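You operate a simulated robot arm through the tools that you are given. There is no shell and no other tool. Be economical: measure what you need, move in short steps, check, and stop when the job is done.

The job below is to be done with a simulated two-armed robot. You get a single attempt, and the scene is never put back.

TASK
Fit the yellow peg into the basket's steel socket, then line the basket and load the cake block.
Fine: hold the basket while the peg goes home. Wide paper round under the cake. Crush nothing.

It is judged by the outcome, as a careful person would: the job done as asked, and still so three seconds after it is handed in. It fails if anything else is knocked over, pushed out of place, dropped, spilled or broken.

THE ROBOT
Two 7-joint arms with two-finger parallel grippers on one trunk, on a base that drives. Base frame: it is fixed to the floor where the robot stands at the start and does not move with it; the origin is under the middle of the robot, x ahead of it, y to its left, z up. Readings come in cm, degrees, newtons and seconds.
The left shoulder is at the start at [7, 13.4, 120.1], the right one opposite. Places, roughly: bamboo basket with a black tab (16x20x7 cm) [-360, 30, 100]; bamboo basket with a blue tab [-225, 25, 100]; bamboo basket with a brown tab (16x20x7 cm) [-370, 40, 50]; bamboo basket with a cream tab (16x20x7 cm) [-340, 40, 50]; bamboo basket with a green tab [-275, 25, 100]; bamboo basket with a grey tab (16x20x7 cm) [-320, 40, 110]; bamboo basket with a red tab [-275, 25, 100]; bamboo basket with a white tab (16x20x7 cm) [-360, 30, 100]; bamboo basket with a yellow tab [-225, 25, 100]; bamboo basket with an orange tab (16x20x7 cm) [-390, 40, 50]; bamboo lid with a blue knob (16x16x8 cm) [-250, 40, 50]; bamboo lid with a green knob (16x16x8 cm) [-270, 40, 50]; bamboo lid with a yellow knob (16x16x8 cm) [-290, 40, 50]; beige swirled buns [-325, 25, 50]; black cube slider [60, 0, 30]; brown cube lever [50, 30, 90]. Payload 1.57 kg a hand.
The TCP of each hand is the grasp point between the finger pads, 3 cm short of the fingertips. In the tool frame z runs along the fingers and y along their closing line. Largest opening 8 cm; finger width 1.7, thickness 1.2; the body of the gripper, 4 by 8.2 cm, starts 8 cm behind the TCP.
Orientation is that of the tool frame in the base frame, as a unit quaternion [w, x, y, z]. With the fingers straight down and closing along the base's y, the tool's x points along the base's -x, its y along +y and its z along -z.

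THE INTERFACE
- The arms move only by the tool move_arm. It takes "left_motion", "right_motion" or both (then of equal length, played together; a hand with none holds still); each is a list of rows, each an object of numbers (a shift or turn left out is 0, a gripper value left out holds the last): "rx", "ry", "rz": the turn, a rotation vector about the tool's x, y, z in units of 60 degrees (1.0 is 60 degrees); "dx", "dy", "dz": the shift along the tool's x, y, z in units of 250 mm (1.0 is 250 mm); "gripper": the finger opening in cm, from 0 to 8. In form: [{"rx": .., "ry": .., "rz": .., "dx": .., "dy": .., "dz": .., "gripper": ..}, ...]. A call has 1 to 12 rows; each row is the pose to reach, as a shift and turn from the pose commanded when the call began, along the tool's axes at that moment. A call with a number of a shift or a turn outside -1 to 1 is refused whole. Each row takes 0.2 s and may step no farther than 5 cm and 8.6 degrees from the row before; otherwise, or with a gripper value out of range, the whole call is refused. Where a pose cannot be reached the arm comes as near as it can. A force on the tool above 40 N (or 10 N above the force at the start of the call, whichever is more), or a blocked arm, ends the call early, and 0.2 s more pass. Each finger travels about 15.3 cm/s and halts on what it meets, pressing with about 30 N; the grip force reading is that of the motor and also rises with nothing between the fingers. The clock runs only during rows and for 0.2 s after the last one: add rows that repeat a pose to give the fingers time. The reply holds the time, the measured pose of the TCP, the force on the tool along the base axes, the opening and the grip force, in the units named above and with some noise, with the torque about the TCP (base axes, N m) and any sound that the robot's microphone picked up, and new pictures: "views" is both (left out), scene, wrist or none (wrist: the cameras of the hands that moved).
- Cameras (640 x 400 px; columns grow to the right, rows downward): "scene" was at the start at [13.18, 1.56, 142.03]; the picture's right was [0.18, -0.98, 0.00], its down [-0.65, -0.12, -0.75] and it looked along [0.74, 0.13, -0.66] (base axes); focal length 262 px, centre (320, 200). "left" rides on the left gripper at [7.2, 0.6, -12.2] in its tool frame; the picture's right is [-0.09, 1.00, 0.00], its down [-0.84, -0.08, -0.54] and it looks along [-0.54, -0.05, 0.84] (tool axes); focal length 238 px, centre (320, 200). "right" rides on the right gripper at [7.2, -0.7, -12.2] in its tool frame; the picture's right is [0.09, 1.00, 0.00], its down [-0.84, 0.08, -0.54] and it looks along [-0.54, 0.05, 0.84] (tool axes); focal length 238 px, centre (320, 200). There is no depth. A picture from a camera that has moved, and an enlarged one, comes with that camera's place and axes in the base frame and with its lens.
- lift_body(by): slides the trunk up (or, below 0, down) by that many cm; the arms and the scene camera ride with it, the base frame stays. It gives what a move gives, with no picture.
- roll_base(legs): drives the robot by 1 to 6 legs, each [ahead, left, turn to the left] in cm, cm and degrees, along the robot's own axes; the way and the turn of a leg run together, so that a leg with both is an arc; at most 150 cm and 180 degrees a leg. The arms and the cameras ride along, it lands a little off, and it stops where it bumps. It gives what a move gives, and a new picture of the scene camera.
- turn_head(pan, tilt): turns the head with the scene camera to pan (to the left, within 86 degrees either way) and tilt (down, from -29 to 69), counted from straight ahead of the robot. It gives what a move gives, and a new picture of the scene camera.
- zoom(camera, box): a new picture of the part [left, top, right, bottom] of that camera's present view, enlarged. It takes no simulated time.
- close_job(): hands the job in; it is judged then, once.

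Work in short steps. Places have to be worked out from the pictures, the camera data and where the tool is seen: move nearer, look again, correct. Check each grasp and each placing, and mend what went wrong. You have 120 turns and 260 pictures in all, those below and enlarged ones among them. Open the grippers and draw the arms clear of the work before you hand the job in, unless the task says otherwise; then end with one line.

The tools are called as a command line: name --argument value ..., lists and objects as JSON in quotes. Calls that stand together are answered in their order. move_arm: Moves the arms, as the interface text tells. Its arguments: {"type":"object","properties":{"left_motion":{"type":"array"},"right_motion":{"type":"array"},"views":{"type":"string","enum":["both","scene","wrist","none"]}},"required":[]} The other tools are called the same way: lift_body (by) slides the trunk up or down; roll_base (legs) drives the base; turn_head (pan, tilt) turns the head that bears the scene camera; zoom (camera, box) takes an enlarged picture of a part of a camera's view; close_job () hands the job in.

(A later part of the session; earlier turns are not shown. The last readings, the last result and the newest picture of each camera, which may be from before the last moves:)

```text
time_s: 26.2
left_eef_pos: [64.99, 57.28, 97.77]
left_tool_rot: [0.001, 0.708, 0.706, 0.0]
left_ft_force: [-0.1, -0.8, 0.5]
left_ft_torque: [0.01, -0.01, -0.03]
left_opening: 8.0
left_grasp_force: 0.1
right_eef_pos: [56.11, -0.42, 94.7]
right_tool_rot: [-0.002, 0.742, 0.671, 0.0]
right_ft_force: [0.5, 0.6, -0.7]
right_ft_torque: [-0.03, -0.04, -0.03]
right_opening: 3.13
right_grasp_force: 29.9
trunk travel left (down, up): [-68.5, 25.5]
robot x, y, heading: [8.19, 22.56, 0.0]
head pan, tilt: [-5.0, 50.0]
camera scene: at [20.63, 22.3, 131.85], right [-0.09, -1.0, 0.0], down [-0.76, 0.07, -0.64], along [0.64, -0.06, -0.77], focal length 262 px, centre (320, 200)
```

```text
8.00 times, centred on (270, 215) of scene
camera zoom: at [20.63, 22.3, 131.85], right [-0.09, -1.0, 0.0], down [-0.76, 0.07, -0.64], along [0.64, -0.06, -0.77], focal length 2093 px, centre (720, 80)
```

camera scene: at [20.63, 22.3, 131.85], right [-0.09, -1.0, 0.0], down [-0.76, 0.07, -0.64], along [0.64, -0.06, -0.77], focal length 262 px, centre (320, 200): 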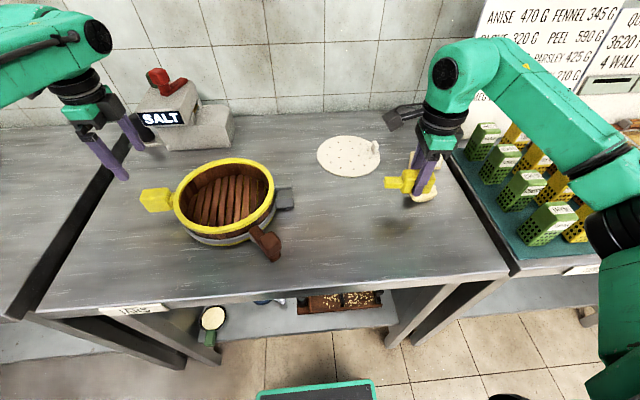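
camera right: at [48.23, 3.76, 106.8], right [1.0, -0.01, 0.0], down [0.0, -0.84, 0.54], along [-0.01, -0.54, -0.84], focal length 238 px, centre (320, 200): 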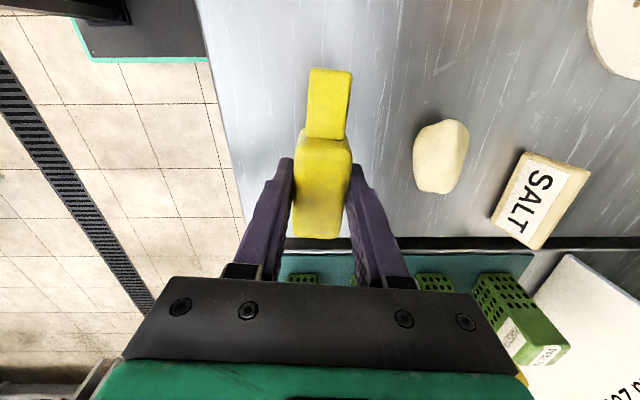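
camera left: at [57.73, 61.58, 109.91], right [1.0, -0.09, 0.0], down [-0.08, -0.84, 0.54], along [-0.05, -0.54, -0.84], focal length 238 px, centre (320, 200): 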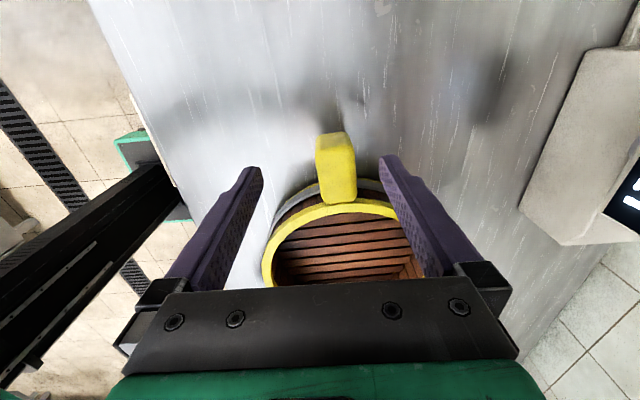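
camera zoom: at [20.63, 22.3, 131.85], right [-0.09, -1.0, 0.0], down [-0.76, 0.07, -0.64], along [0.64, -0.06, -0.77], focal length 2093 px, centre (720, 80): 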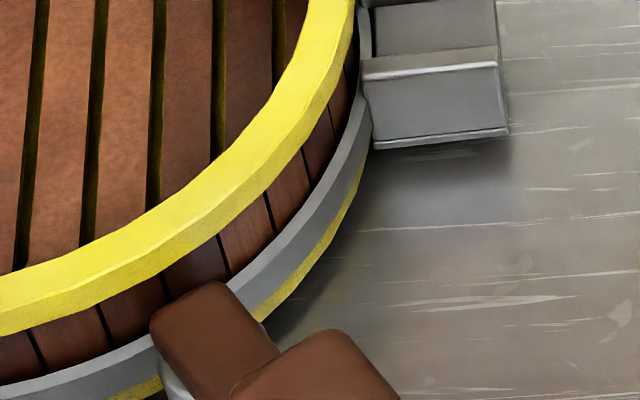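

I'll take a tight zoom on the socket from this new viewpoint and of the held peg to get their coordinates.

zoom --camera "scene" --box '[262, 178, 310, 218]'

zoom --camera "scene" --box '[376, 160, 440, 210]'

zoom --camera "left" --box '[200, 100, 440, 290]'

```text
10.00 times, centred on (286, 198) of scene
camera zoom: at [20.63, 22.3, 131.85], right [-0.09, -1.0, 0.0], down [-0.76, 0.07, -0.64], along [0.64, -0.06, -0.77], focal length 2617 px, centre (660, 220)
```

zoom: 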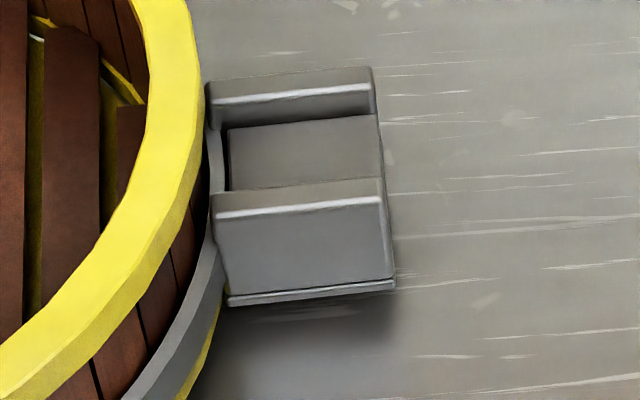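

```text
8.00 times, centred on (408, 185) of scene
camera zoom: at [20.63, 22.3, 131.85], right [-0.09, -1.0, 0.0], down [-0.76, 0.07, -0.64], along [0.64, -0.06, -0.77], focal length 2093 px, centre (-384, 320)
```

zoom: 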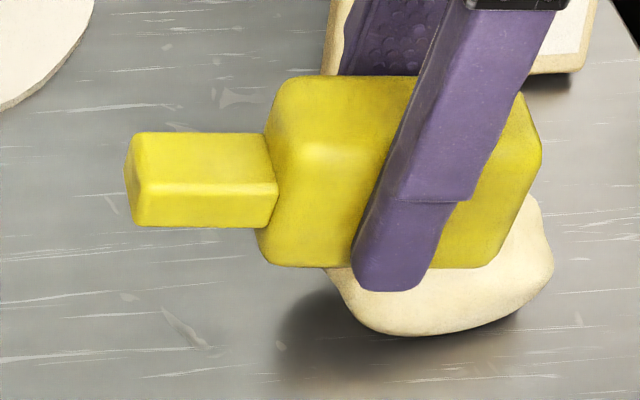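

```text
2.11 times, centred on (320, 195) of left
camera zoom: at [65.69, 64.56, 109.97], right [1.0, -0.09, 0.0], down [-0.08, -0.84, 0.54], along [-0.05, -0.54, -0.84], focal length 502 px, centre (320, 210)
```

zoom: 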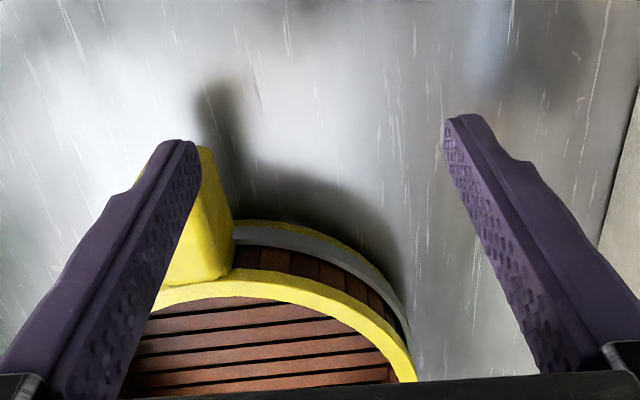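

I can't yet tell whether the socket is a tunnel or an open channel. I'll raise both hands and drive 25 cm right so the scene camera can see into the mouth.

move_arm --right_motion '[{"dz": -0.15}, {"dz": -0.3}, {"dz": -0.45}, {"dz": -0.56}, {"dz": -0.56}]' --left_motion '[{"dz": -0.1}, {"dz": -0.2}, {"dz": -0.3}, {"dz": -0.36}, {"dz": -0.36}]' --views "none"

roll_base --legs '[[0, -25, 0]]'

turn_head --pan 30 --tilt 40

```text
time_s: 27.4
left_eef_pos: [64.55, 57.34, 106.56]
left_tool_rot: [0.001, 0.707, 0.707, 0.001]
left_ft_force: [0.1, -0.4, -0.4]
left_ft_torque: [-0.03, 0.01, -0.01]
left_opening: 7.97
left_grasp_force: 0.1
left hand out of reach, approached as far as the arm can: row 4, 5
right_eef_pos: [56.35, -0.48, 108.71]
right_tool_rot: [-0.003, 0.741, 0.672, 0.0]
right_ft_force: [0.1, 0.4, 0.3]
right_ft_torque: [0.02, 0.03, -0.02]
right_opening: 3.12
right_grasp_force: 29.5
trunk travel left (down, up): [-68.5, 25.5]
robot x, y, heading: [8.03, 22.82, -0.3]
head pan, tilt: [-5.0, 50.0]
```

```text
time_s: 29.2
left_eef_pos: [64.48, 32.09, 106.55]
left_tool_rot: [0.003, 0.709, 0.706, 0.001]
left_ft_force: [-0.2, 0.2, 0.5]
left_ft_torque: [0.03, -0.01, 0.03]
left_opening: 8.0
left_grasp_force: 0.1
right_eef_pos: [56.11, -25.62, 108.64]
right_tool_rot: [-0.002, 0.742, 0.671, 0.0]
right_ft_force: [-0.2, -0.3, 0.0]
right_ft_torque: [0.01, 0.0, -0.01]
right_opening: 3.14
right_grasp_force: 30.3
trunk travel left (down, up): [-68.5, 25.5]
robot x, y, heading: [7.93, -2.31, -0.3]
head pan, tilt: [-5.0, 50.0]
camera scene: at [20.65, -2.75, 131.84], right [-0.09, -1.0, 0.0], down [-0.76, 0.07, -0.64], along [0.64, -0.06, -0.77], focal length 262 px, centre (320, 200)
```

scene: 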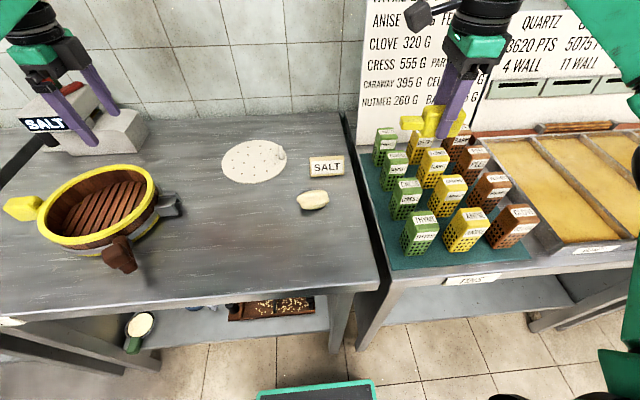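

```text
time_s: 30.2
left_eef_pos: [64.54, 32.08, 106.56]
left_tool_rot: [0.002, 0.708, 0.706, 0.001]
left_ft_force: [0.2, 0.4, 0.5]
left_ft_torque: [-0.02, -0.04, 0.01]
left_opening: 8.02
left_grasp_force: 0.0
right_eef_pos: [56.07, -25.76, 108.68]
right_tool_rot: [-0.002, 0.742, 0.67, 0.0]
right_ft_force: [0.3, 0.9, -0.8]
right_ft_torque: [0.01, -0.04, -0.01]
right_opening: 3.13
right_grasp_force: 30.2
trunk travel left (down, up): [-68.5, 25.5]
robot x, y, heading: [8.23, -2.29, 0.1]
head pan, tilt: [30.0, 40.0]
camera scene: at [20.36, 2.09, 133.26], right [0.5, -0.87, 0.0], down [-0.56, -0.32, -0.77], along [0.66, 0.38, -0.64], focal length 262 px, centre (320, 200)
```

scene: 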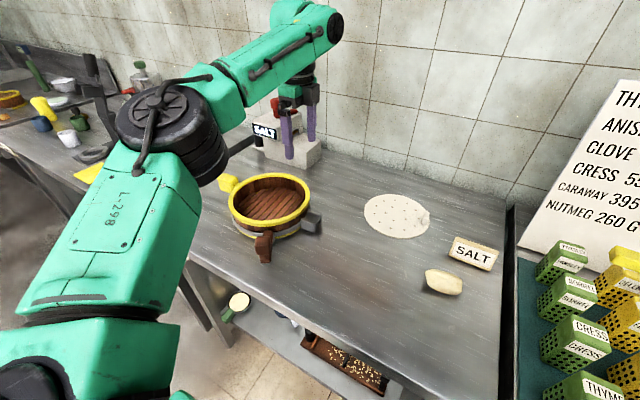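

zoom --camera "scene" --box '[286, 200, 336, 240]'

zoom --camera "scene" --box '[210, 160, 340, 270]'

```text
10.00 times, centred on (311, 220) of scene
camera zoom: at [20.36, 2.09, 133.26], right [0.5, -0.87, 0.0], down [-0.56, -0.32, -0.77], along [0.66, 0.38, -0.64], focal length 2617 px, centre (410, 0)
```

zoom: 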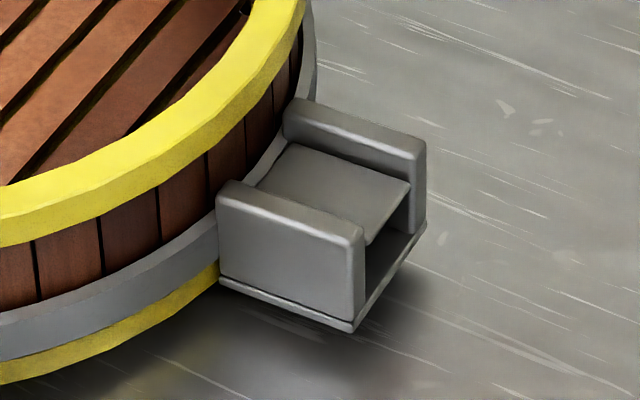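

```text
3.64 times, centred on (275, 215) of scene
camera zoom: at [20.36, 2.09, 133.26], right [0.5, -0.87, 0.0], down [-0.56, -0.32, -0.77], along [0.66, 0.38, -0.64], focal length 952 px, centre (484, 146)
```

zoom: 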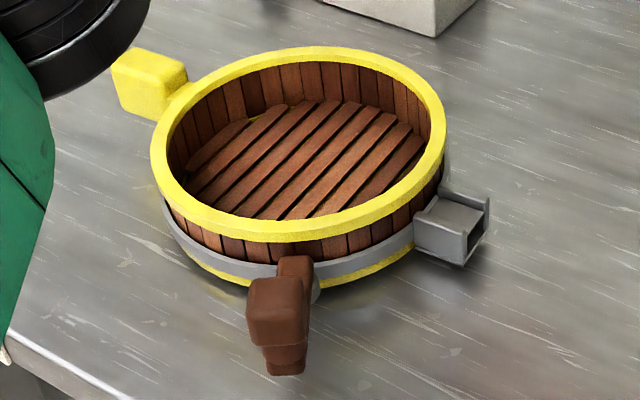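

The socket is a tunnel: side walls, bottom plate and a recessed top plate, with the mouth end at about (59.1,24.9), z≈87–88.6, and its axis about 1.6° off +y. The peg must slide in along +y. I'll drive back left and restore the head.

roll_base --legs '[[0, 25, 0]]'

turn_head --pan 5 --tilt 50

```text
time_s: 32.1
left_eef_pos: [64.77, 56.79, 106.6]
left_tool_rot: [0.001, 0.71, 0.705, 0.001]
left_ft_force: [0.1, -0.4, 0.6]
left_ft_torque: [0.01, 0.01, -0.01]
left_opening: 8.03
left_grasp_force: 0.1
right_eef_pos: [56.2, -0.76, 108.63]
right_tool_rot: [-0.002, 0.743, 0.67, 0.0]
right_ft_force: [0.5, -0.2, 0.3]
right_ft_torque: [0.01, 0.01, 0.03]
right_opening: 3.12
right_grasp_force: 29.9
trunk travel left (down, up): [-68.5, 25.5]
robot x, y, heading: [8.01, 23.1, -0.4]
head pan, tilt: [30.0, 40.0]
camera scene: at [20.49, 27.04, 133.26], right [0.49, -0.87, 0.0], down [-0.56, -0.32, -0.77], along [0.67, 0.38, -0.64], focal length 262 px, centre (320, 200)
```

scene: 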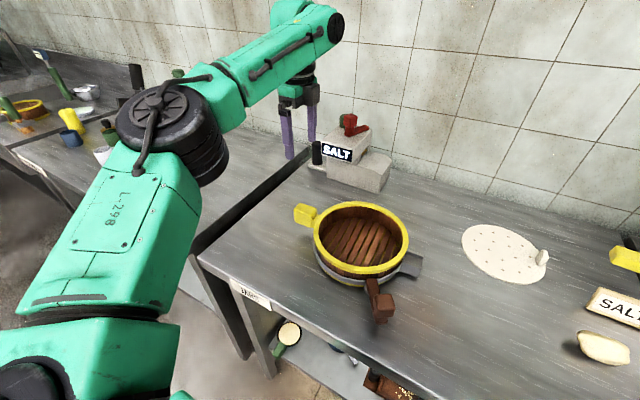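

```text
time_s: 33.0
left_eef_pos: [64.66, 57.01, 106.6]
left_tool_rot: [0.001, 0.71, 0.704, 0.001]
left_ft_force: [0.0, -0.3, -0.6]
left_ft_torque: [0.0, 0.02, -0.01]
left_opening: 8.03
left_grasp_force: 0.0
right_eef_pos: [56.12, -0.71, 108.74]
right_tool_rot: [-0.003, 0.743, 0.67, -0.001]
right_ft_force: [0.2, -0.3, -0.6]
right_ft_torque: [0.0, 0.05, -0.01]
right_opening: 3.15
right_grasp_force: 30.1
trunk travel left (down, up): [-68.5, 25.5]
robot x, y, heading: [8.22, 23.17, -0.3]
head pan, tilt: [5.0, 50.0]
camera scene: at [20.78, 23.57, 131.85], right [0.08, -1.0, 0.0], down [-0.76, -0.06, -0.64], along [0.64, 0.05, -0.77], focal length 262 px, centre (320, 200)
```

scene: 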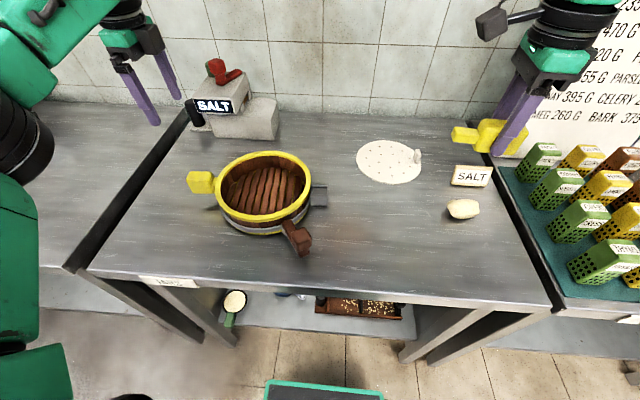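

Now the right hand goes to about (59.1,12,98) with the yaw corrected, and the left to just above the tab.

move_arm --right_motion '[{"rz": -0.025, "dx": 0.1, "dy": 0.013, "dz": 0.08}, {"rz": -0.05, "dx": 0.2, "dy": 0.026, "dz": 0.17}, {"rz": -0.08, "dx": 0.3, "dy": 0.04, "dz": 0.26}, {"rz": -0.1, "dx": 0.41, "dy": 0.053, "dz": 0.35}, {"rz": -0.125, "dx": 0.518, "dy": 0.067, "dz": 0.428}, {"rz": -0.125, "dx": 0.518, "dy": 0.067, "dz": 0.428}]' --left_motion '[{"dx": -0.02, "dy": -0.05, "dz": 0.08}, {"dx": -0.04, "dy": -0.1, "dz": 0.17}, {"dx": -0.06, "dy": -0.15, "dz": 0.26}, {"dx": -0.08, "dy": -0.2, "dz": 0.35}, {"dx": -0.108, "dy": -0.25, "dz": 0.42}, {"dx": -0.108, "dy": -0.25, "dz": 0.42}]' --views "both"

```text
time_s: 34.4
left_eef_pos: [58.38, 54.26, 96.11]
left_tool_rot: [0.001, 0.71, 0.704, 0.002]
left_ft_force: [1.0, 0.3, -1.0]
left_ft_torque: [0.02, 0.0, -0.02]
left_opening: 8.01
left_grasp_force: 0.1
right_eef_pos: [59.13, 12.04, 97.9]
right_tool_rot: [-0.001, 0.697, 0.717, 0.001]
right_ft_force: [-0.3, -0.1, -0.4]
right_ft_torque: [0.02, 0.0, -0.01]
right_opening: 3.11
right_grasp_force: 29.6
trunk travel left (down, up): [-68.5, 25.5]
robot x, y, heading: [7.92, 23.19, -0.5]
head pan, tilt: [5.0, 50.0]
camera scene: at [20.75, 23.5, 131.85], right [0.08, -1.0, 0.0], down [-0.76, -0.06, -0.64], along [0.64, 0.05, -0.77], focal length 262 px, centre (320, 200)
camera right: at [58.44, 19.12, 110.09], right [0.99, 0.12, 0.0], down [0.1, -0.84, 0.54], along [0.06, -0.54, -0.84], focal length 238 px, centre (320, 200)
camera left: at [59.14, 61.55, 108.26], right [1.0, -0.1, 0.0], down [-0.09, -0.84, 0.54], along [-0.05, -0.54, -0.84], focal length 238 px, centre (320, 200)
```

scene: 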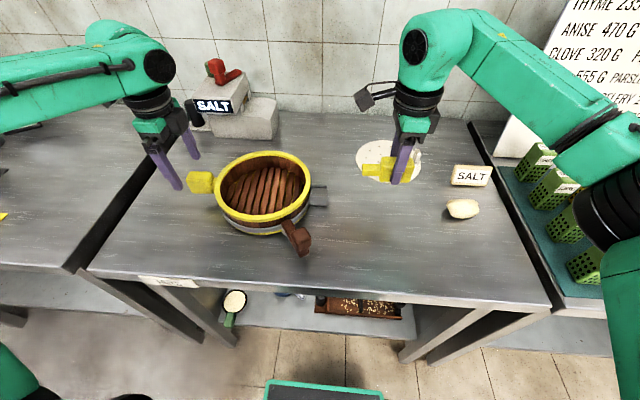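
right: 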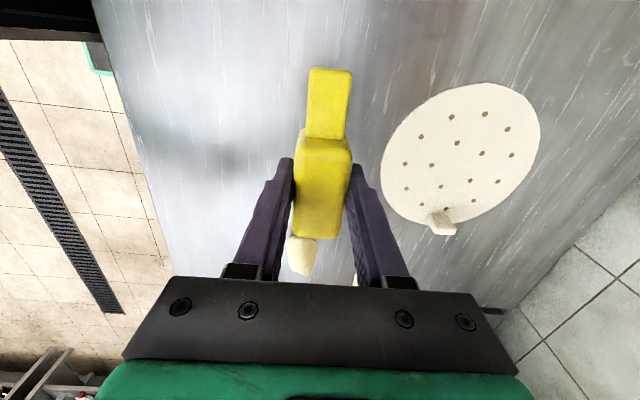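
left: 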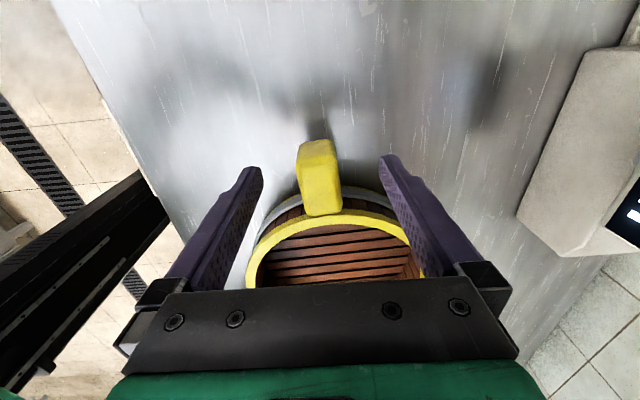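

The left hand is centred over the tab. I'll lower it to z≈89 with a small yaw trim and close on the tab.

move_arm --left_motion '[{"rz": -0.01, "dz": 0.08}, {"rz": -0.03, "dz": 0.16}, {"rz": -0.03, "dz": 0.24}, {"rz": -0.03, "dz": 0.284}, {"rz": -0.03, "dz": 0.284}]' --views "wrist"

zoom --camera "scene" --box '[150, 130, 250, 210]'

```text
time_s: 35.5
left_eef_pos: [58.43, 54.33, 88.96]
left_tool_rot: [0.001, 0.698, 0.716, 0.002]
left_ft_force: [0.1, -0.8, -1.0]
left_ft_torque: [-0.01, -0.02, -0.02]
left_opening: 8.02
left_grasp_force: 0.0
right_eef_pos: [59.13, 12.05, 97.93]
right_tool_rot: [-0.002, 0.698, 0.716, 0.001]
right_ft_force: [-0.5, -0.3, -0.4]
right_ft_torque: [0.04, -0.02, -0.02]
right_opening: 3.12
right_grasp_force: 30.2
trunk travel left (down, up): [-68.5, 25.5]
robot x, y, heading: [7.85, 22.78, -0.4]
head pan, tilt: [5.0, 50.0]
camera left: at [58.96, 61.58, 101.17], right [1.0, -0.07, 0.0], down [-0.06, -0.84, 0.54], along [-0.03, -0.54, -0.84], focal length 238 px, centre (320, 200)
```

left: 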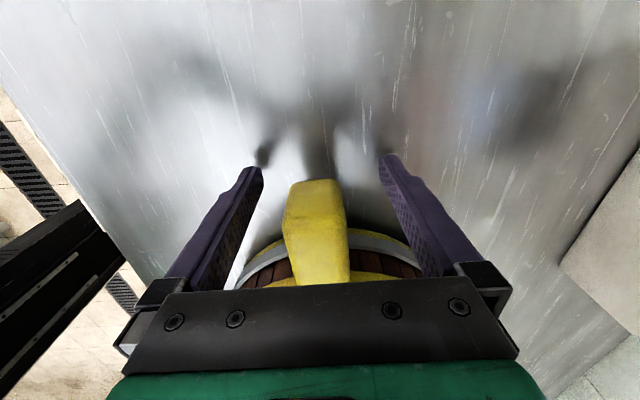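

```text
5.00 times, centred on (200, 170) of scene
camera zoom: at [20.76, 23.57, 131.84], right [0.08, -1.0, 0.0], down [-0.76, -0.06, -0.64], along [0.64, 0.05, -0.77], focal length 1308 px, centre (920, 350)
```

zoom: 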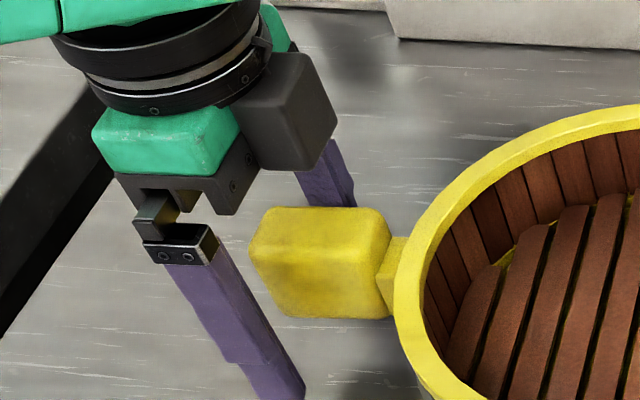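

The tab lies between the fingers. I'll move 1 cm further onto it and close gently.

move_arm --left_motion '[{"dx": -0.04}, {"dx": -0.04, "gripper": 5}, {"dx": -0.04, "gripper": 4}, {"dx": -0.04, "gripper": 3.4}, {"dx": -0.04, "gripper": 2.8}, {"dx": -0.04, "gripper": 2.6}, {"dx": -0.04, "gripper": 2.6}]' --views "wrist"

zoom --camera "scene" --box '[290, 140, 430, 240]'

```text
time_s: 37.1
left_eef_pos: [58.7, 53.38, 89.01]
left_tool_rot: [0.002, 0.698, 0.716, 0.002]
left_ft_force: [1.4, -0.9, 1.5]
left_ft_torque: [-0.22, 0.23, 0.21]
left_opening: 3.19
left_grasp_force: 29.4
right_eef_pos: [59.16, 12.03, 97.97]
right_tool_rot: [-0.002, 0.698, 0.716, 0.001]
right_ft_force: [-0.1, -0.2, -0.4]
right_ft_torque: [0.04, -0.03, 0.01]
right_opening: 3.14
right_grasp_force: 30.1
trunk travel left (down, up): [-68.5, 25.5]
robot x, y, heading: [8.14, 22.93, -0.4]
head pan, tilt: [5.0, 50.0]
camera left: at [59.03, 60.6, 101.2], right [1.0, -0.07, 0.0], down [-0.06, -0.84, 0.54], along [-0.03, -0.54, -0.84], focal length 238 px, centre (320, 200)
```

left: 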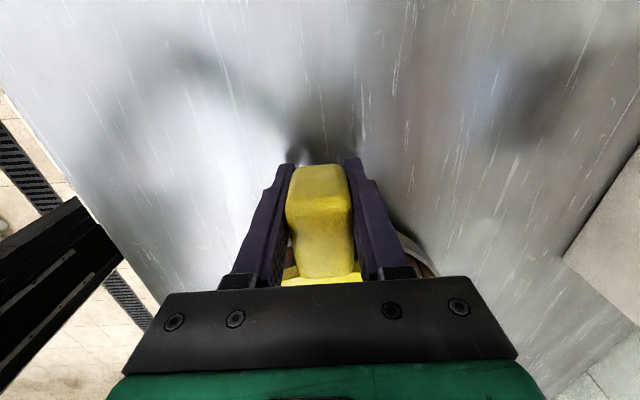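

```text
4.00 times, centred on (360, 190) of scene
camera zoom: at [20.79, 23.55, 131.84], right [0.08, -1.0, 0.0], down [-0.76, -0.06, -0.64], along [0.64, 0.05, -0.77], focal length 1047 px, centre (160, 240)
```

zoom: 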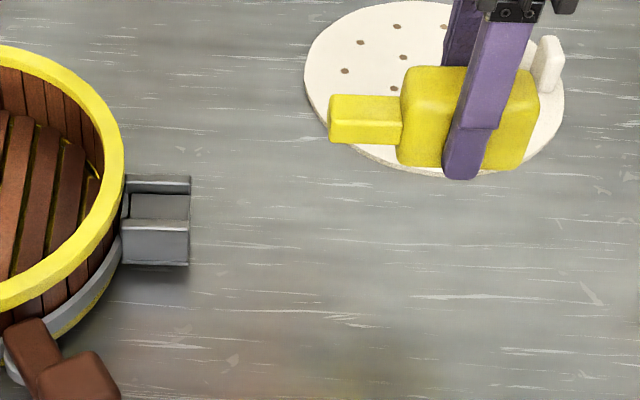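

The tab is held (3.19 cm, TCP settled at x=58.7). I'll zoom in tightly on the socket and peg tip from this same camera to relate their heights.

zoom --camera "scene" --box '[304, 176, 352, 212]'

zoom --camera "scene" --box '[364, 150, 412, 186]'

```text
11.11 times, centred on (328, 194) of scene
camera zoom: at [20.79, 23.55, 131.84], right [0.08, -1.0, 0.0], down [-0.76, -0.06, -0.64], along [0.64, 0.05, -0.77], focal length 2907 px, centre (231, 267)
```

zoom: 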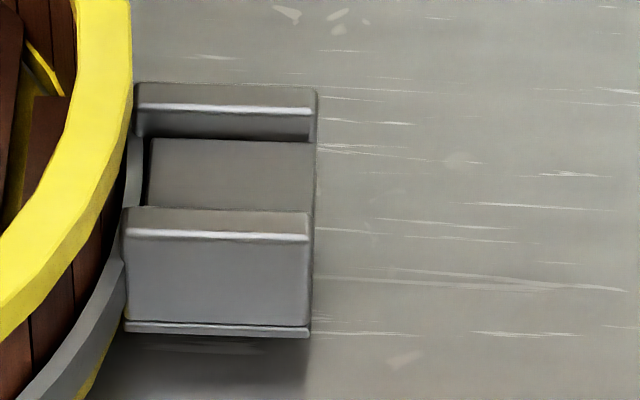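

```text
11.11 times, centred on (388, 168) of scene
camera zoom: at [20.79, 23.55, 131.84], right [0.08, -1.0, 0.0], down [-0.76, -0.06, -0.64], along [0.64, 0.05, -0.77], focal length 2907 px, centre (-436, 556)
```

zoom: 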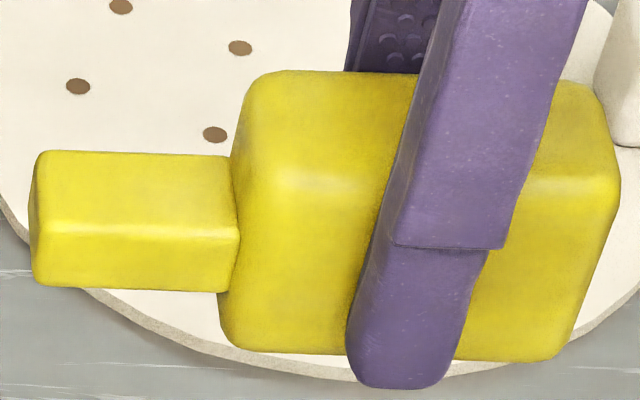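

By my estimate the tunnel centre height (≈86.8) matches the shank height when the peg lay on the table (TCP z≈88.6), so it should slide in at table level. I'll come down to z≈89.4, short of the mouth, and look.

move_arm --right_motion '[{"dx": 0.05, "dy": 0.01, "dz": 0.08}, {"dx": 0.1, "dy": 0.022, "dz": 0.17}, {"dx": 0.16, "dy": 0.022, "dz": 0.26}, {"dx": 0.16, "dy": 0.022, "dz": 0.34}, {"dx": 0.16, "dy": 0.022, "dz": 0.34}]' --views "wrist"

zoom --camera "right" --box '[240, 0, 400, 100]'

zoom --camera "scene" --box '[300, 170, 380, 220]'

```text
time_s: 38.4
left_eef_pos: [58.56, 53.35, 89.0]
left_tool_rot: [0.002, 0.698, 0.716, 0.002]
left_ft_force: [0.2, -1.6, 2.9]
left_ft_torque: [-0.32, 0.3, 0.19]
left_opening: 3.18
left_grasp_force: 29.6
right_eef_pos: [59.44, 15.96, 89.67]
right_tool_rot: [-0.002, 0.698, 0.716, 0.0]
right_ft_force: [0.1, 0.1, -0.4]
right_ft_torque: [0.0, 0.03, 0.01]
right_opening: 3.11
right_grasp_force: 29.6
trunk travel left (down, up): [-68.5, 25.5]
robot x, y, heading: [8.46, 22.99, -0.1]
head pan, tilt: [5.0, 50.0]
camera right: at [58.8, 23.12, 101.67], right [0.99, 0.12, 0.0], down [0.1, -0.84, 0.54], along [0.06, -0.54, -0.84], focal length 238 px, centre (320, 200)
```

right: 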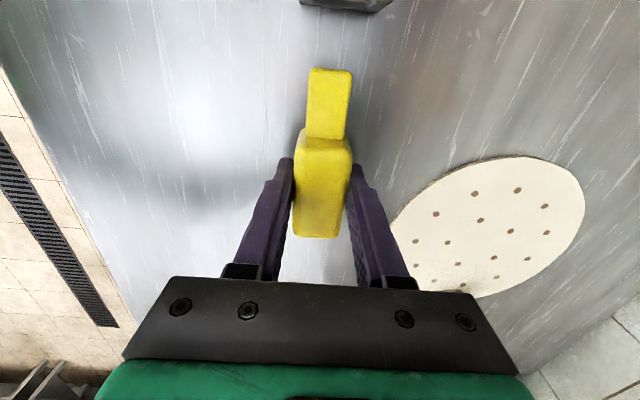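

```text
4.00 times, centred on (320, 50) of right
camera zoom: at [58.8, 23.12, 101.67], right [0.99, 0.12, 0.0], down [0.1, -0.84, 0.54], along [0.06, -0.54, -0.84], focal length 953 px, centre (320, 800)
```

zoom: 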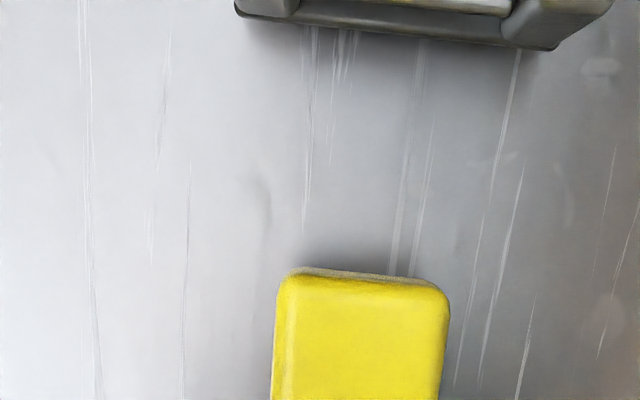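

```text
8.00 times, centred on (340, 195) of scene
camera zoom: at [20.77, 23.55, 131.84], right [0.08, -1.0, 0.0], down [-0.76, -0.06, -0.64], along [0.64, 0.05, -0.77], focal length 2093 px, centre (160, 240)
```

zoom: 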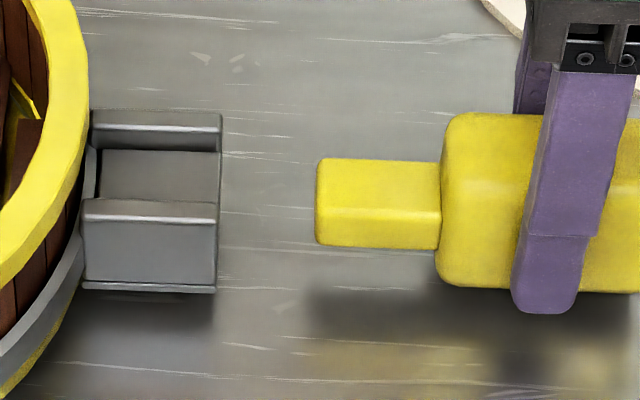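

The yaw matches. The peg tip centre is x≈59.33 and the mouth centre ≈59.55, so I need about +0.2 cm in x. I'll lower to z≈88.7 and come up to just short of the mouth.

move_arm --right_motion '[{"dy": 0.008, "dz": 0.02}, {"dy": 0.008, "dz": 0.038}, {"dx": 0.04, "dy": 0.008, "dz": 0.038}, {"dx": 0.077, "dy": 0.008, "dz": 0.038}, {"dx": 0.077, "dy": 0.008, "dz": 0.038}]' --views "none"

zoom --camera "right" --box '[240, 0, 400, 100]'

zoom --camera "scene" --box '[304, 172, 368, 217]'

```text
time_s: 39.5
left_eef_pos: [58.39, 53.27, 89.14]
left_tool_rot: [0.002, 0.698, 0.716, 0.002]
left_ft_force: [-1.3, 0.8, 0.7]
left_ft_torque: [0.39, -0.08, 0.0]
left_opening: 3.19
left_grasp_force: 30.2
right_eef_pos: [59.68, 17.89, 88.7]
right_tool_rot: [0.0, 0.697, 0.717, 0.001]
right_ft_force: [0.8, -3.3, 11.6]
right_ft_torque: [-0.2, 0.01, -0.01]
right_opening: 3.15
right_grasp_force: 29.9
trunk travel left (down, up): [-68.5, 25.5]
robot x, y, heading: [8.4, 23.16, -0.4]
head pan, tilt: [5.0, 50.0]
```

```text
4.00 times, centred on (320, 50) of right
camera zoom: at [58.89, 25.01, 100.8], right [0.99, 0.12, 0.0], down [0.1, -0.84, 0.54], along [0.06, -0.54, -0.84], focal length 953 px, centre (320, 800)
```

zoom: 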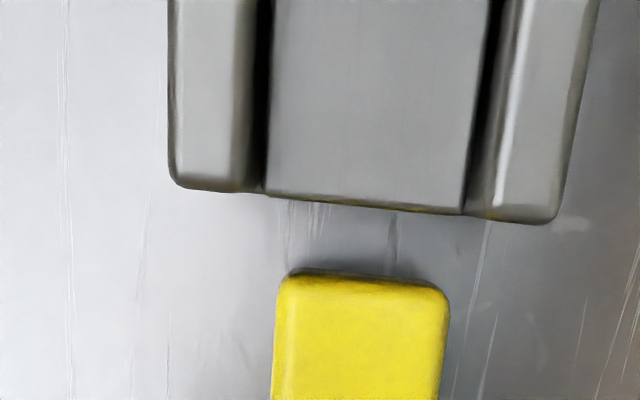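

```text
8.89 times, centred on (336, 194) of scene
camera zoom: at [20.61, 23.53, 131.87], right [0.08, -1.0, 0.0], down [-0.76, -0.06, -0.64], along [0.64, 0.05, -0.77], focal length 2326 px, centre (178, 249)
```

zoom: 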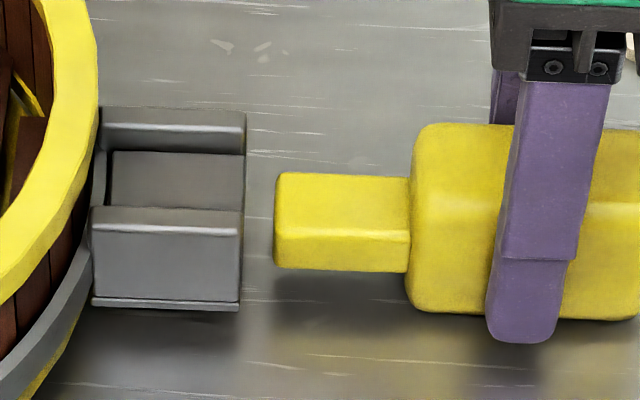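

A light table contact (11.6 N) confirms the peg is at table level. The alignment now looks within a millimetre: shank about 0.08 too far +x. I'll trim x, lift a hair, and slide in 1.8 cm slowly.

move_arm --right_motion '[{"dy": -0.003, "dz": -0.003}, {"dx": 0.012, "dy": -0.003, "dz": -0.003}, {"dx": 0.024, "dy": -0.003, "dz": -0.003}, {"dx": 0.036, "dy": -0.003, "dz": -0.003}, {"dx": 0.048, "dy": -0.003, "dz": -0.003}, {"dx": 0.06, "dy": -0.003, "dz": -0.003}, {"dx": 0.072, "dy": -0.003, "dz": -0.003}]' --views "none"

zoom --camera "right" --box '[240, 0, 400, 100]'

zoom --camera "scene" --box '[304, 172, 368, 217]'

```text
time_s: 41.1
left_eef_pos: [58.62, 53.35, 89.01]
left_tool_rot: [0.001, 0.699, 0.715, 0.002]
left_ft_force: [0.3, 0.1, 1.0]
left_ft_torque: [0.63, 0.59, 0.18]
left_opening: 3.18
left_grasp_force: 30.2
right_eef_pos: [59.51, 19.79, 88.6]
right_tool_rot: [-0.002, 0.698, 0.716, 0.001]
right_ft_force: [0.1, -1.9, 5.4]
right_ft_torque: [0.26, -0.01, -0.02]
right_opening: 3.08
right_grasp_force: 30.0
trunk travel left (down, up): [-68.5, 25.5]
robot x, y, heading: [7.8, 22.77, -0.3]
head pan, tilt: [5.0, 50.0]
```

```text
4.00 times, centred on (320, 50) of right
camera zoom: at [58.81, 26.88, 100.81], right [0.99, 0.12, 0.0], down [0.1, -0.84, 0.54], along [0.06, -0.53, -0.84], focal length 953 px, centre (320, 800)
```

zoom: 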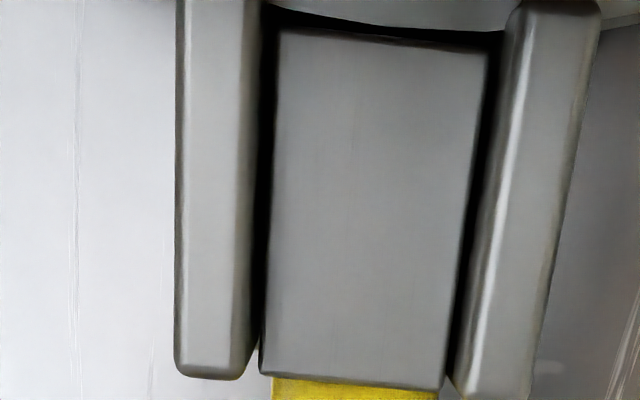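

```text
8.89 times, centred on (336, 194) of scene
camera zoom: at [20.7, 23.53, 131.85], right [0.08, -1.0, 0.0], down [-0.76, -0.06, -0.64], along [0.64, 0.05, -0.77], focal length 2326 px, centre (178, 249)
```

zoom: 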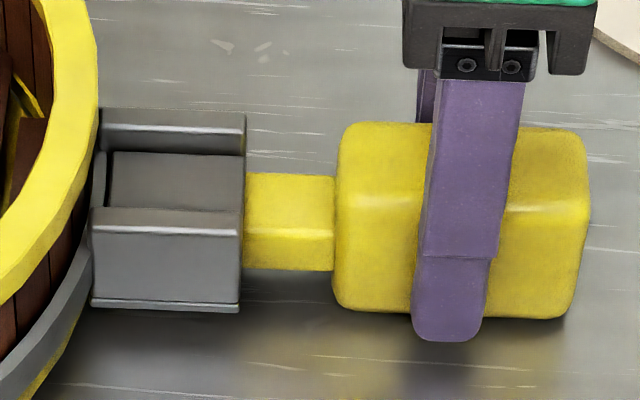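

The shank has entered the tunnel with low force. I'll slide the remaining ~2.2 cm until the shoulder seats.

move_arm --right_motion '[{"dx": 0.014, "dy": -0.001}, {"dx": 0.028, "dy": -0.001}, {"dx": 0.042, "dy": -0.002}, {"dx": 0.056, "dy": -0.002}, {"dx": 0.07, "dy": -0.002}, {"dx": 0.082, "dy": -0.002}, {"dx": 0.09, "dy": -0.002}]' --views "none"

zoom --camera "scene" --box '[304, 172, 368, 217]'

```text
time_s: 42.8
left_eef_pos: [58.52, 53.39, 89.0]
left_tool_rot: [0.002, 0.698, 0.716, 0.002]
left_ft_force: [0.1, 4.5, 1.4]
left_ft_torque: [0.13, 0.51, 0.06]
left_opening: 3.19
left_grasp_force: 30.2
right_eef_pos: [59.38, 21.83, 88.7]
right_tool_rot: [-0.003, 0.698, 0.716, 0.0]
right_ft_force: [-1.3, -3.1, 2.4]
right_ft_torque: [0.05, -0.07, 0.0]
right_opening: 3.12
right_grasp_force: 29.6
trunk travel left (down, up): [-68.5, 25.5]
robot x, y, heading: [8.0, 22.76, -0.3]
head pan, tilt: [5.0, 50.0]
```

```text
8.89 times, centred on (336, 194) of scene
camera zoom: at [20.71, 23.55, 131.85], right [0.08, -1.0, 0.0], down [-0.76, -0.06, -0.64], along [0.64, 0.05, -0.77], focal length 2326 px, centre (178, 249)
```

zoom: 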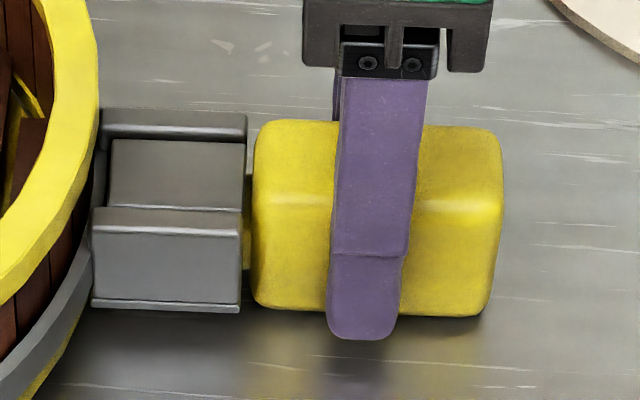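

Only about 0.2 cm of gap remains, and the spring plate on the socket has risen over the shank. I'll push the last bit home and check the force.

move_arm --right_motion '[{"dx": 0.006}, {"dx": 0.012}, {"dx": 0.018}, {"dx": 0.022}, {"dx": 0.022}]' --views "none"

zoom --camera "scene" --box '[304, 172, 368, 217]'

zoom --camera "right" --box '[220, 0, 420, 125]'

```text
time_s: 44.0
left_eef_pos: [58.49, 53.52, 89.09]
left_tool_rot: [0.001, 0.698, 0.716, 0.003]
left_ft_force: [-0.5, 22.7, 6.2]
left_ft_torque: [-0.84, 0.58, 0.14]
left_opening: 3.19
left_grasp_force: 29.4
right_eef_pos: [59.45, 22.27, 88.63]
right_tool_rot: [-0.001, 0.698, 0.716, 0.0]
right_ft_force: [0.8, -23.9, 1.3]
right_ft_torque: [-0.11, -0.03, 0.04]
right_opening: 3.16
right_grasp_force: 30.4
trunk travel left (down, up): [-68.5, 25.5]
robot x, y, heading: [8.07, 22.77, -0.5]
head pan, tilt: [5.0, 50.0]
```

```text
8.89 times, centred on (336, 194) of scene
camera zoom: at [20.71, 23.53, 131.85], right [0.08, -1.0, 0.0], down [-0.76, -0.06, -0.64], along [0.64, 0.05, -0.77], focal length 2326 px, centre (178, 249)
```

zoom: 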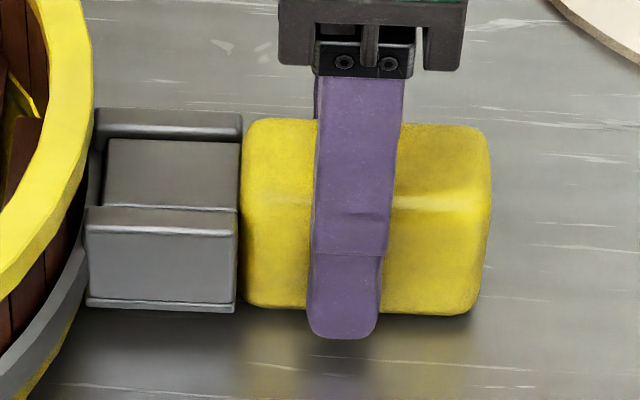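

```text
3.20 times, centred on (320, 62) of right
camera zoom: at [58.75, 29.52, 100.77], right [0.99, 0.12, 0.0], down [0.1, -0.83, 0.54], along [0.06, -0.54, -0.84], focal length 763 px, centre (320, 640)
```

zoom: 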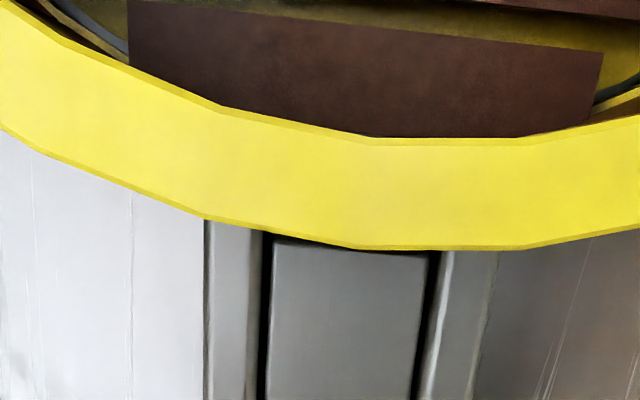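

The shoulder is flush with the socket and the reaction is 24 N on both hands, so it's home. I'll open the right hand and raise it, with the left still holding.

move_arm --right_motion '[{"dx": -0.006, "gripper": 3.4}, {"dx": -0.006, "gripper": 5}, {"dx": -0.006, "gripper": 6.5}, {"dz": -0.08, "dx": -0.006, "gripper": 7}, {"dz": -0.2, "dx": -0.006}, {"dz": -0.36, "dx": -0.006}, {"dz": -0.5, "dx": -0.006}]' --views "scene"

zoom --camera "scene" --box '[304, 172, 368, 217]'

```text
time_s: 45.5
left_eef_pos: [58.45, 53.43, 89.05]
left_tool_rot: [0.001, 0.698, 0.716, 0.002]
left_ft_force: [-0.4, -0.3, 1.8]
left_ft_torque: [-0.14, 0.33, 0.05]
left_opening: 3.19
left_grasp_force: 30.2
right_eef_pos: [59.53, 22.35, 101.22]
right_tool_rot: [-0.003, 0.697, 0.717, 0.0]
right_ft_force: [-0.1, 0.2, 0.7]
right_ft_torque: [0.0, -0.01, -0.03]
right_opening: 7.01
right_grasp_force: 0.1
trunk travel left (down, up): [-68.5, 25.5]
robot x, y, heading: [8.24, 23.05, -0.2]
head pan, tilt: [5.0, 50.0]
camera scene: at [20.71, 23.58, 131.85], right [0.08, -1.0, 0.0], down [-0.76, -0.06, -0.64], along [0.64, 0.05, -0.77], focal length 262 px, centre (320, 200)
```

scene: 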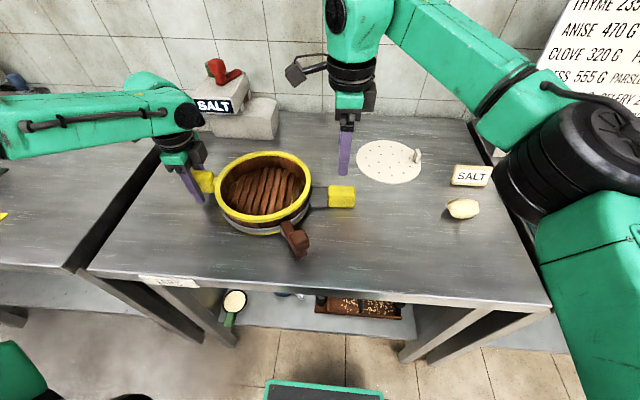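

```text
8.89 times, centred on (336, 194) of scene
camera zoom: at [20.71, 23.58, 131.85], right [0.08, -1.0, 0.0], down [-0.76, -0.06, -0.64], along [0.64, 0.05, -0.77], focal length 2326 px, centre (178, 249)
```

zoom: 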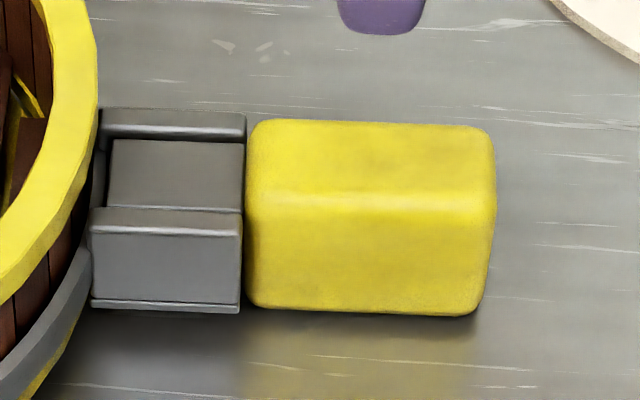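

The peg is seated and steady. I'll open and lift the left hand, and inspect the paper round and its grip tab.

move_arm --left_motion '[{"gripper": 4}, {"gripper": 6}, {"gripper": 8}, {"gripper": 8, "dz": -0.1}, {"dz": -0.28}, {"dz": -0.44}, {"dz": -0.44}]' --views "none"

zoom --camera "scene" --box '[350, 130, 430, 190]'

zoom --camera "scene" --box '[180, 135, 340, 270]'

```text
time_s: 47.1
left_eef_pos: [58.38, 53.49, 100.08]
left_tool_rot: [0.001, 0.698, 0.716, 0.001]
left_ft_force: [0.3, -1.3, -0.8]
left_ft_torque: [0.03, -0.01, 0.02]
left_opening: 8.02
left_grasp_force: 0.0
right_eef_pos: [59.47, 22.27, 101.19]
right_tool_rot: [-0.002, 0.698, 0.716, -0.001]
right_ft_force: [0.3, 0.5, 0.4]
right_ft_torque: [0.03, -0.04, -0.02]
right_opening: 7.01
right_grasp_force: 0.1
trunk travel left (down, up): [-68.5, 25.5]
robot x, y, heading: [8.21, 22.68, -0.6]
head pan, tilt: [5.0, 50.0]
```

```text
6.67 times, centred on (390, 160) of scene
camera zoom: at [20.8, 23.61, 131.84], right [0.08, -1.0, 0.0], down [-0.76, -0.06, -0.64], along [0.64, 0.05, -0.77], focal length 1744 px, centre (-147, 467)
```

zoom: 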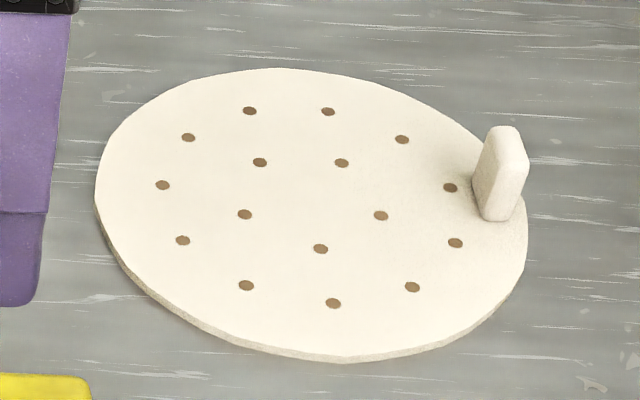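

```text
2.96 times, centred on (260, 202) of scene
camera zoom: at [20.8, 23.61, 131.84], right [0.08, -1.0, 0.0], down [-0.76, -0.06, -0.64], along [0.64, 0.05, -0.77], focal length 775 px, centre (498, 193)
```

zoom: 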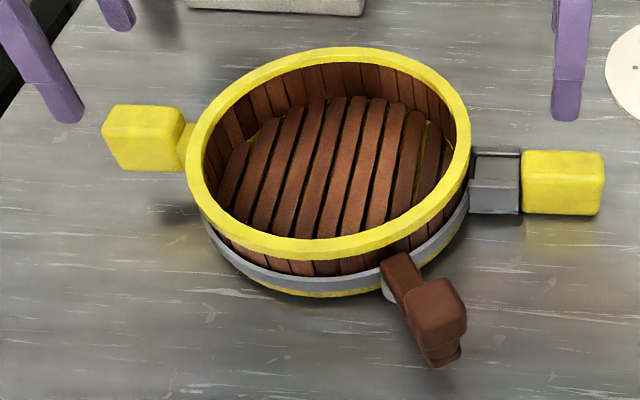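

The paper is a stiff round (~16.5 cm) with an upright tab at about (74.4,2.2), and the basket's inner width is ~17.7 cm. The tab is beyond the right arm's reach, so I'll drive a little ahead and right with the hands high.

roll_base --legs '[[6, -8, 0]]'

move_arm --right_motion '[{"dx": -0.1}, {"dx": -0.2}, {"dx": -0.3}, {"dx": -0.34, "dy": 0.03}, {"dx": -0.34, "dy": 0.08}, {"dx": -0.34, "dy": 0.14}, {"dx": -0.34, "dy": 0.2}]' --views "wrist"

```text
time_s: 48.3
left_eef_pos: [64.31, 45.42, 100.14]
left_tool_rot: [0.003, 0.699, 0.716, 0.002]
left_ft_force: [-0.2, -0.3, 0.3]
left_ft_torque: [-0.02, 0.0, 0.03]
left_opening: 8.0
left_grasp_force: 0.1
right_eef_pos: [65.36, 14.24, 101.22]
right_tool_rot: [-0.001, 0.698, 0.716, -0.001]
right_ft_force: [-0.5, -0.7, -0.4]
right_ft_torque: [-0.03, 0.0, -0.02]
right_opening: 6.99
right_grasp_force: 0.1
trunk travel left (down, up): [-68.5, 25.5]
robot x, y, heading: [13.8, 14.72, -0.4]
head pan, tilt: [5.0, 50.0]
camera scene: at [26.64, 15.61, 131.85], right [0.08, -1.0, 0.0], down [-0.76, -0.06, -0.64], along [0.64, 0.05, -0.77], focal length 262 px, centre (320, 200)
```

scene: 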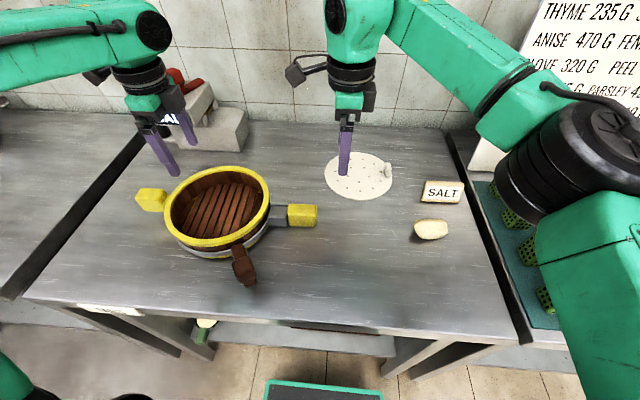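

```text
time_s: 49.9
left_eef_pos: [64.56, 45.39, 99.99]
left_tool_rot: [0.002, 0.698, 0.716, 0.001]
left_ft_force: [0.6, -0.2, -0.2]
left_ft_torque: [-0.01, 0.01, 0.01]
left_opening: 7.99
left_grasp_force: 0.1
right_eef_pos: [70.72, 5.87, 101.11]
right_tool_rot: [-0.002, 0.698, 0.716, -0.001]
right_ft_force: [-0.4, -0.4, -0.5]
right_ft_torque: [0.01, -0.01, 0.0]
right_opening: 7.0
right_grasp_force: 0.0
trunk travel left (down, up): [-68.5, 25.5]
robot x, y, heading: [13.99, 14.98, -0.5]
head pan, tilt: [5.0, 50.0]
camera right: at [70.03, 13.07, 113.28], right [0.99, 0.12, 0.0], down [0.1, -0.84, 0.54], along [0.06, -0.54, -0.84], focal length 238 px, centre (320, 200)
```

right: 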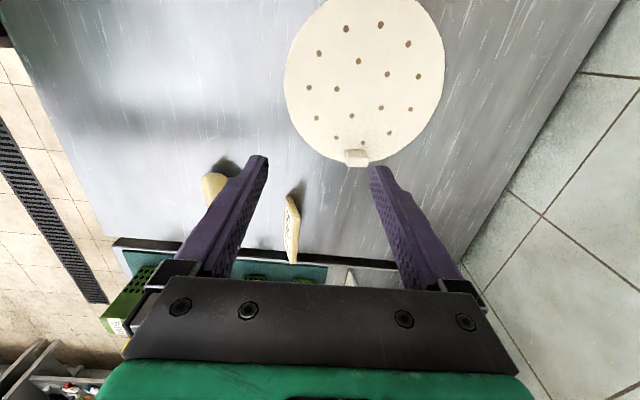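

zoom --camera "right" --box '[270, 0, 450, 180]'

```text
2.22 times, centred on (360, 90) of right
camera zoom: at [70.03, 13.07, 113.28], right [0.99, 0.12, 0.0], down [0.1, -0.84, 0.54], along [0.06, -0.54, -0.84], focal length 530 px, centre (231, 444)
```

zoom: 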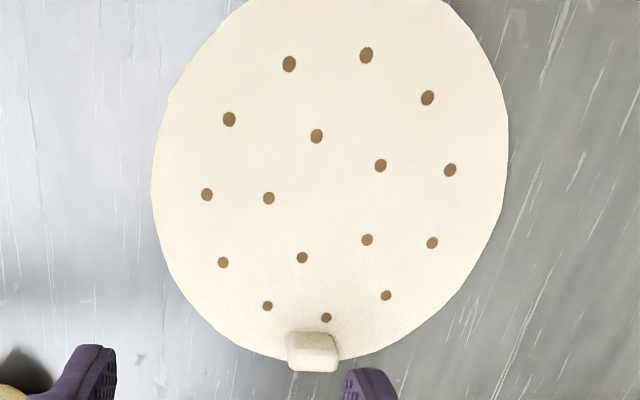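

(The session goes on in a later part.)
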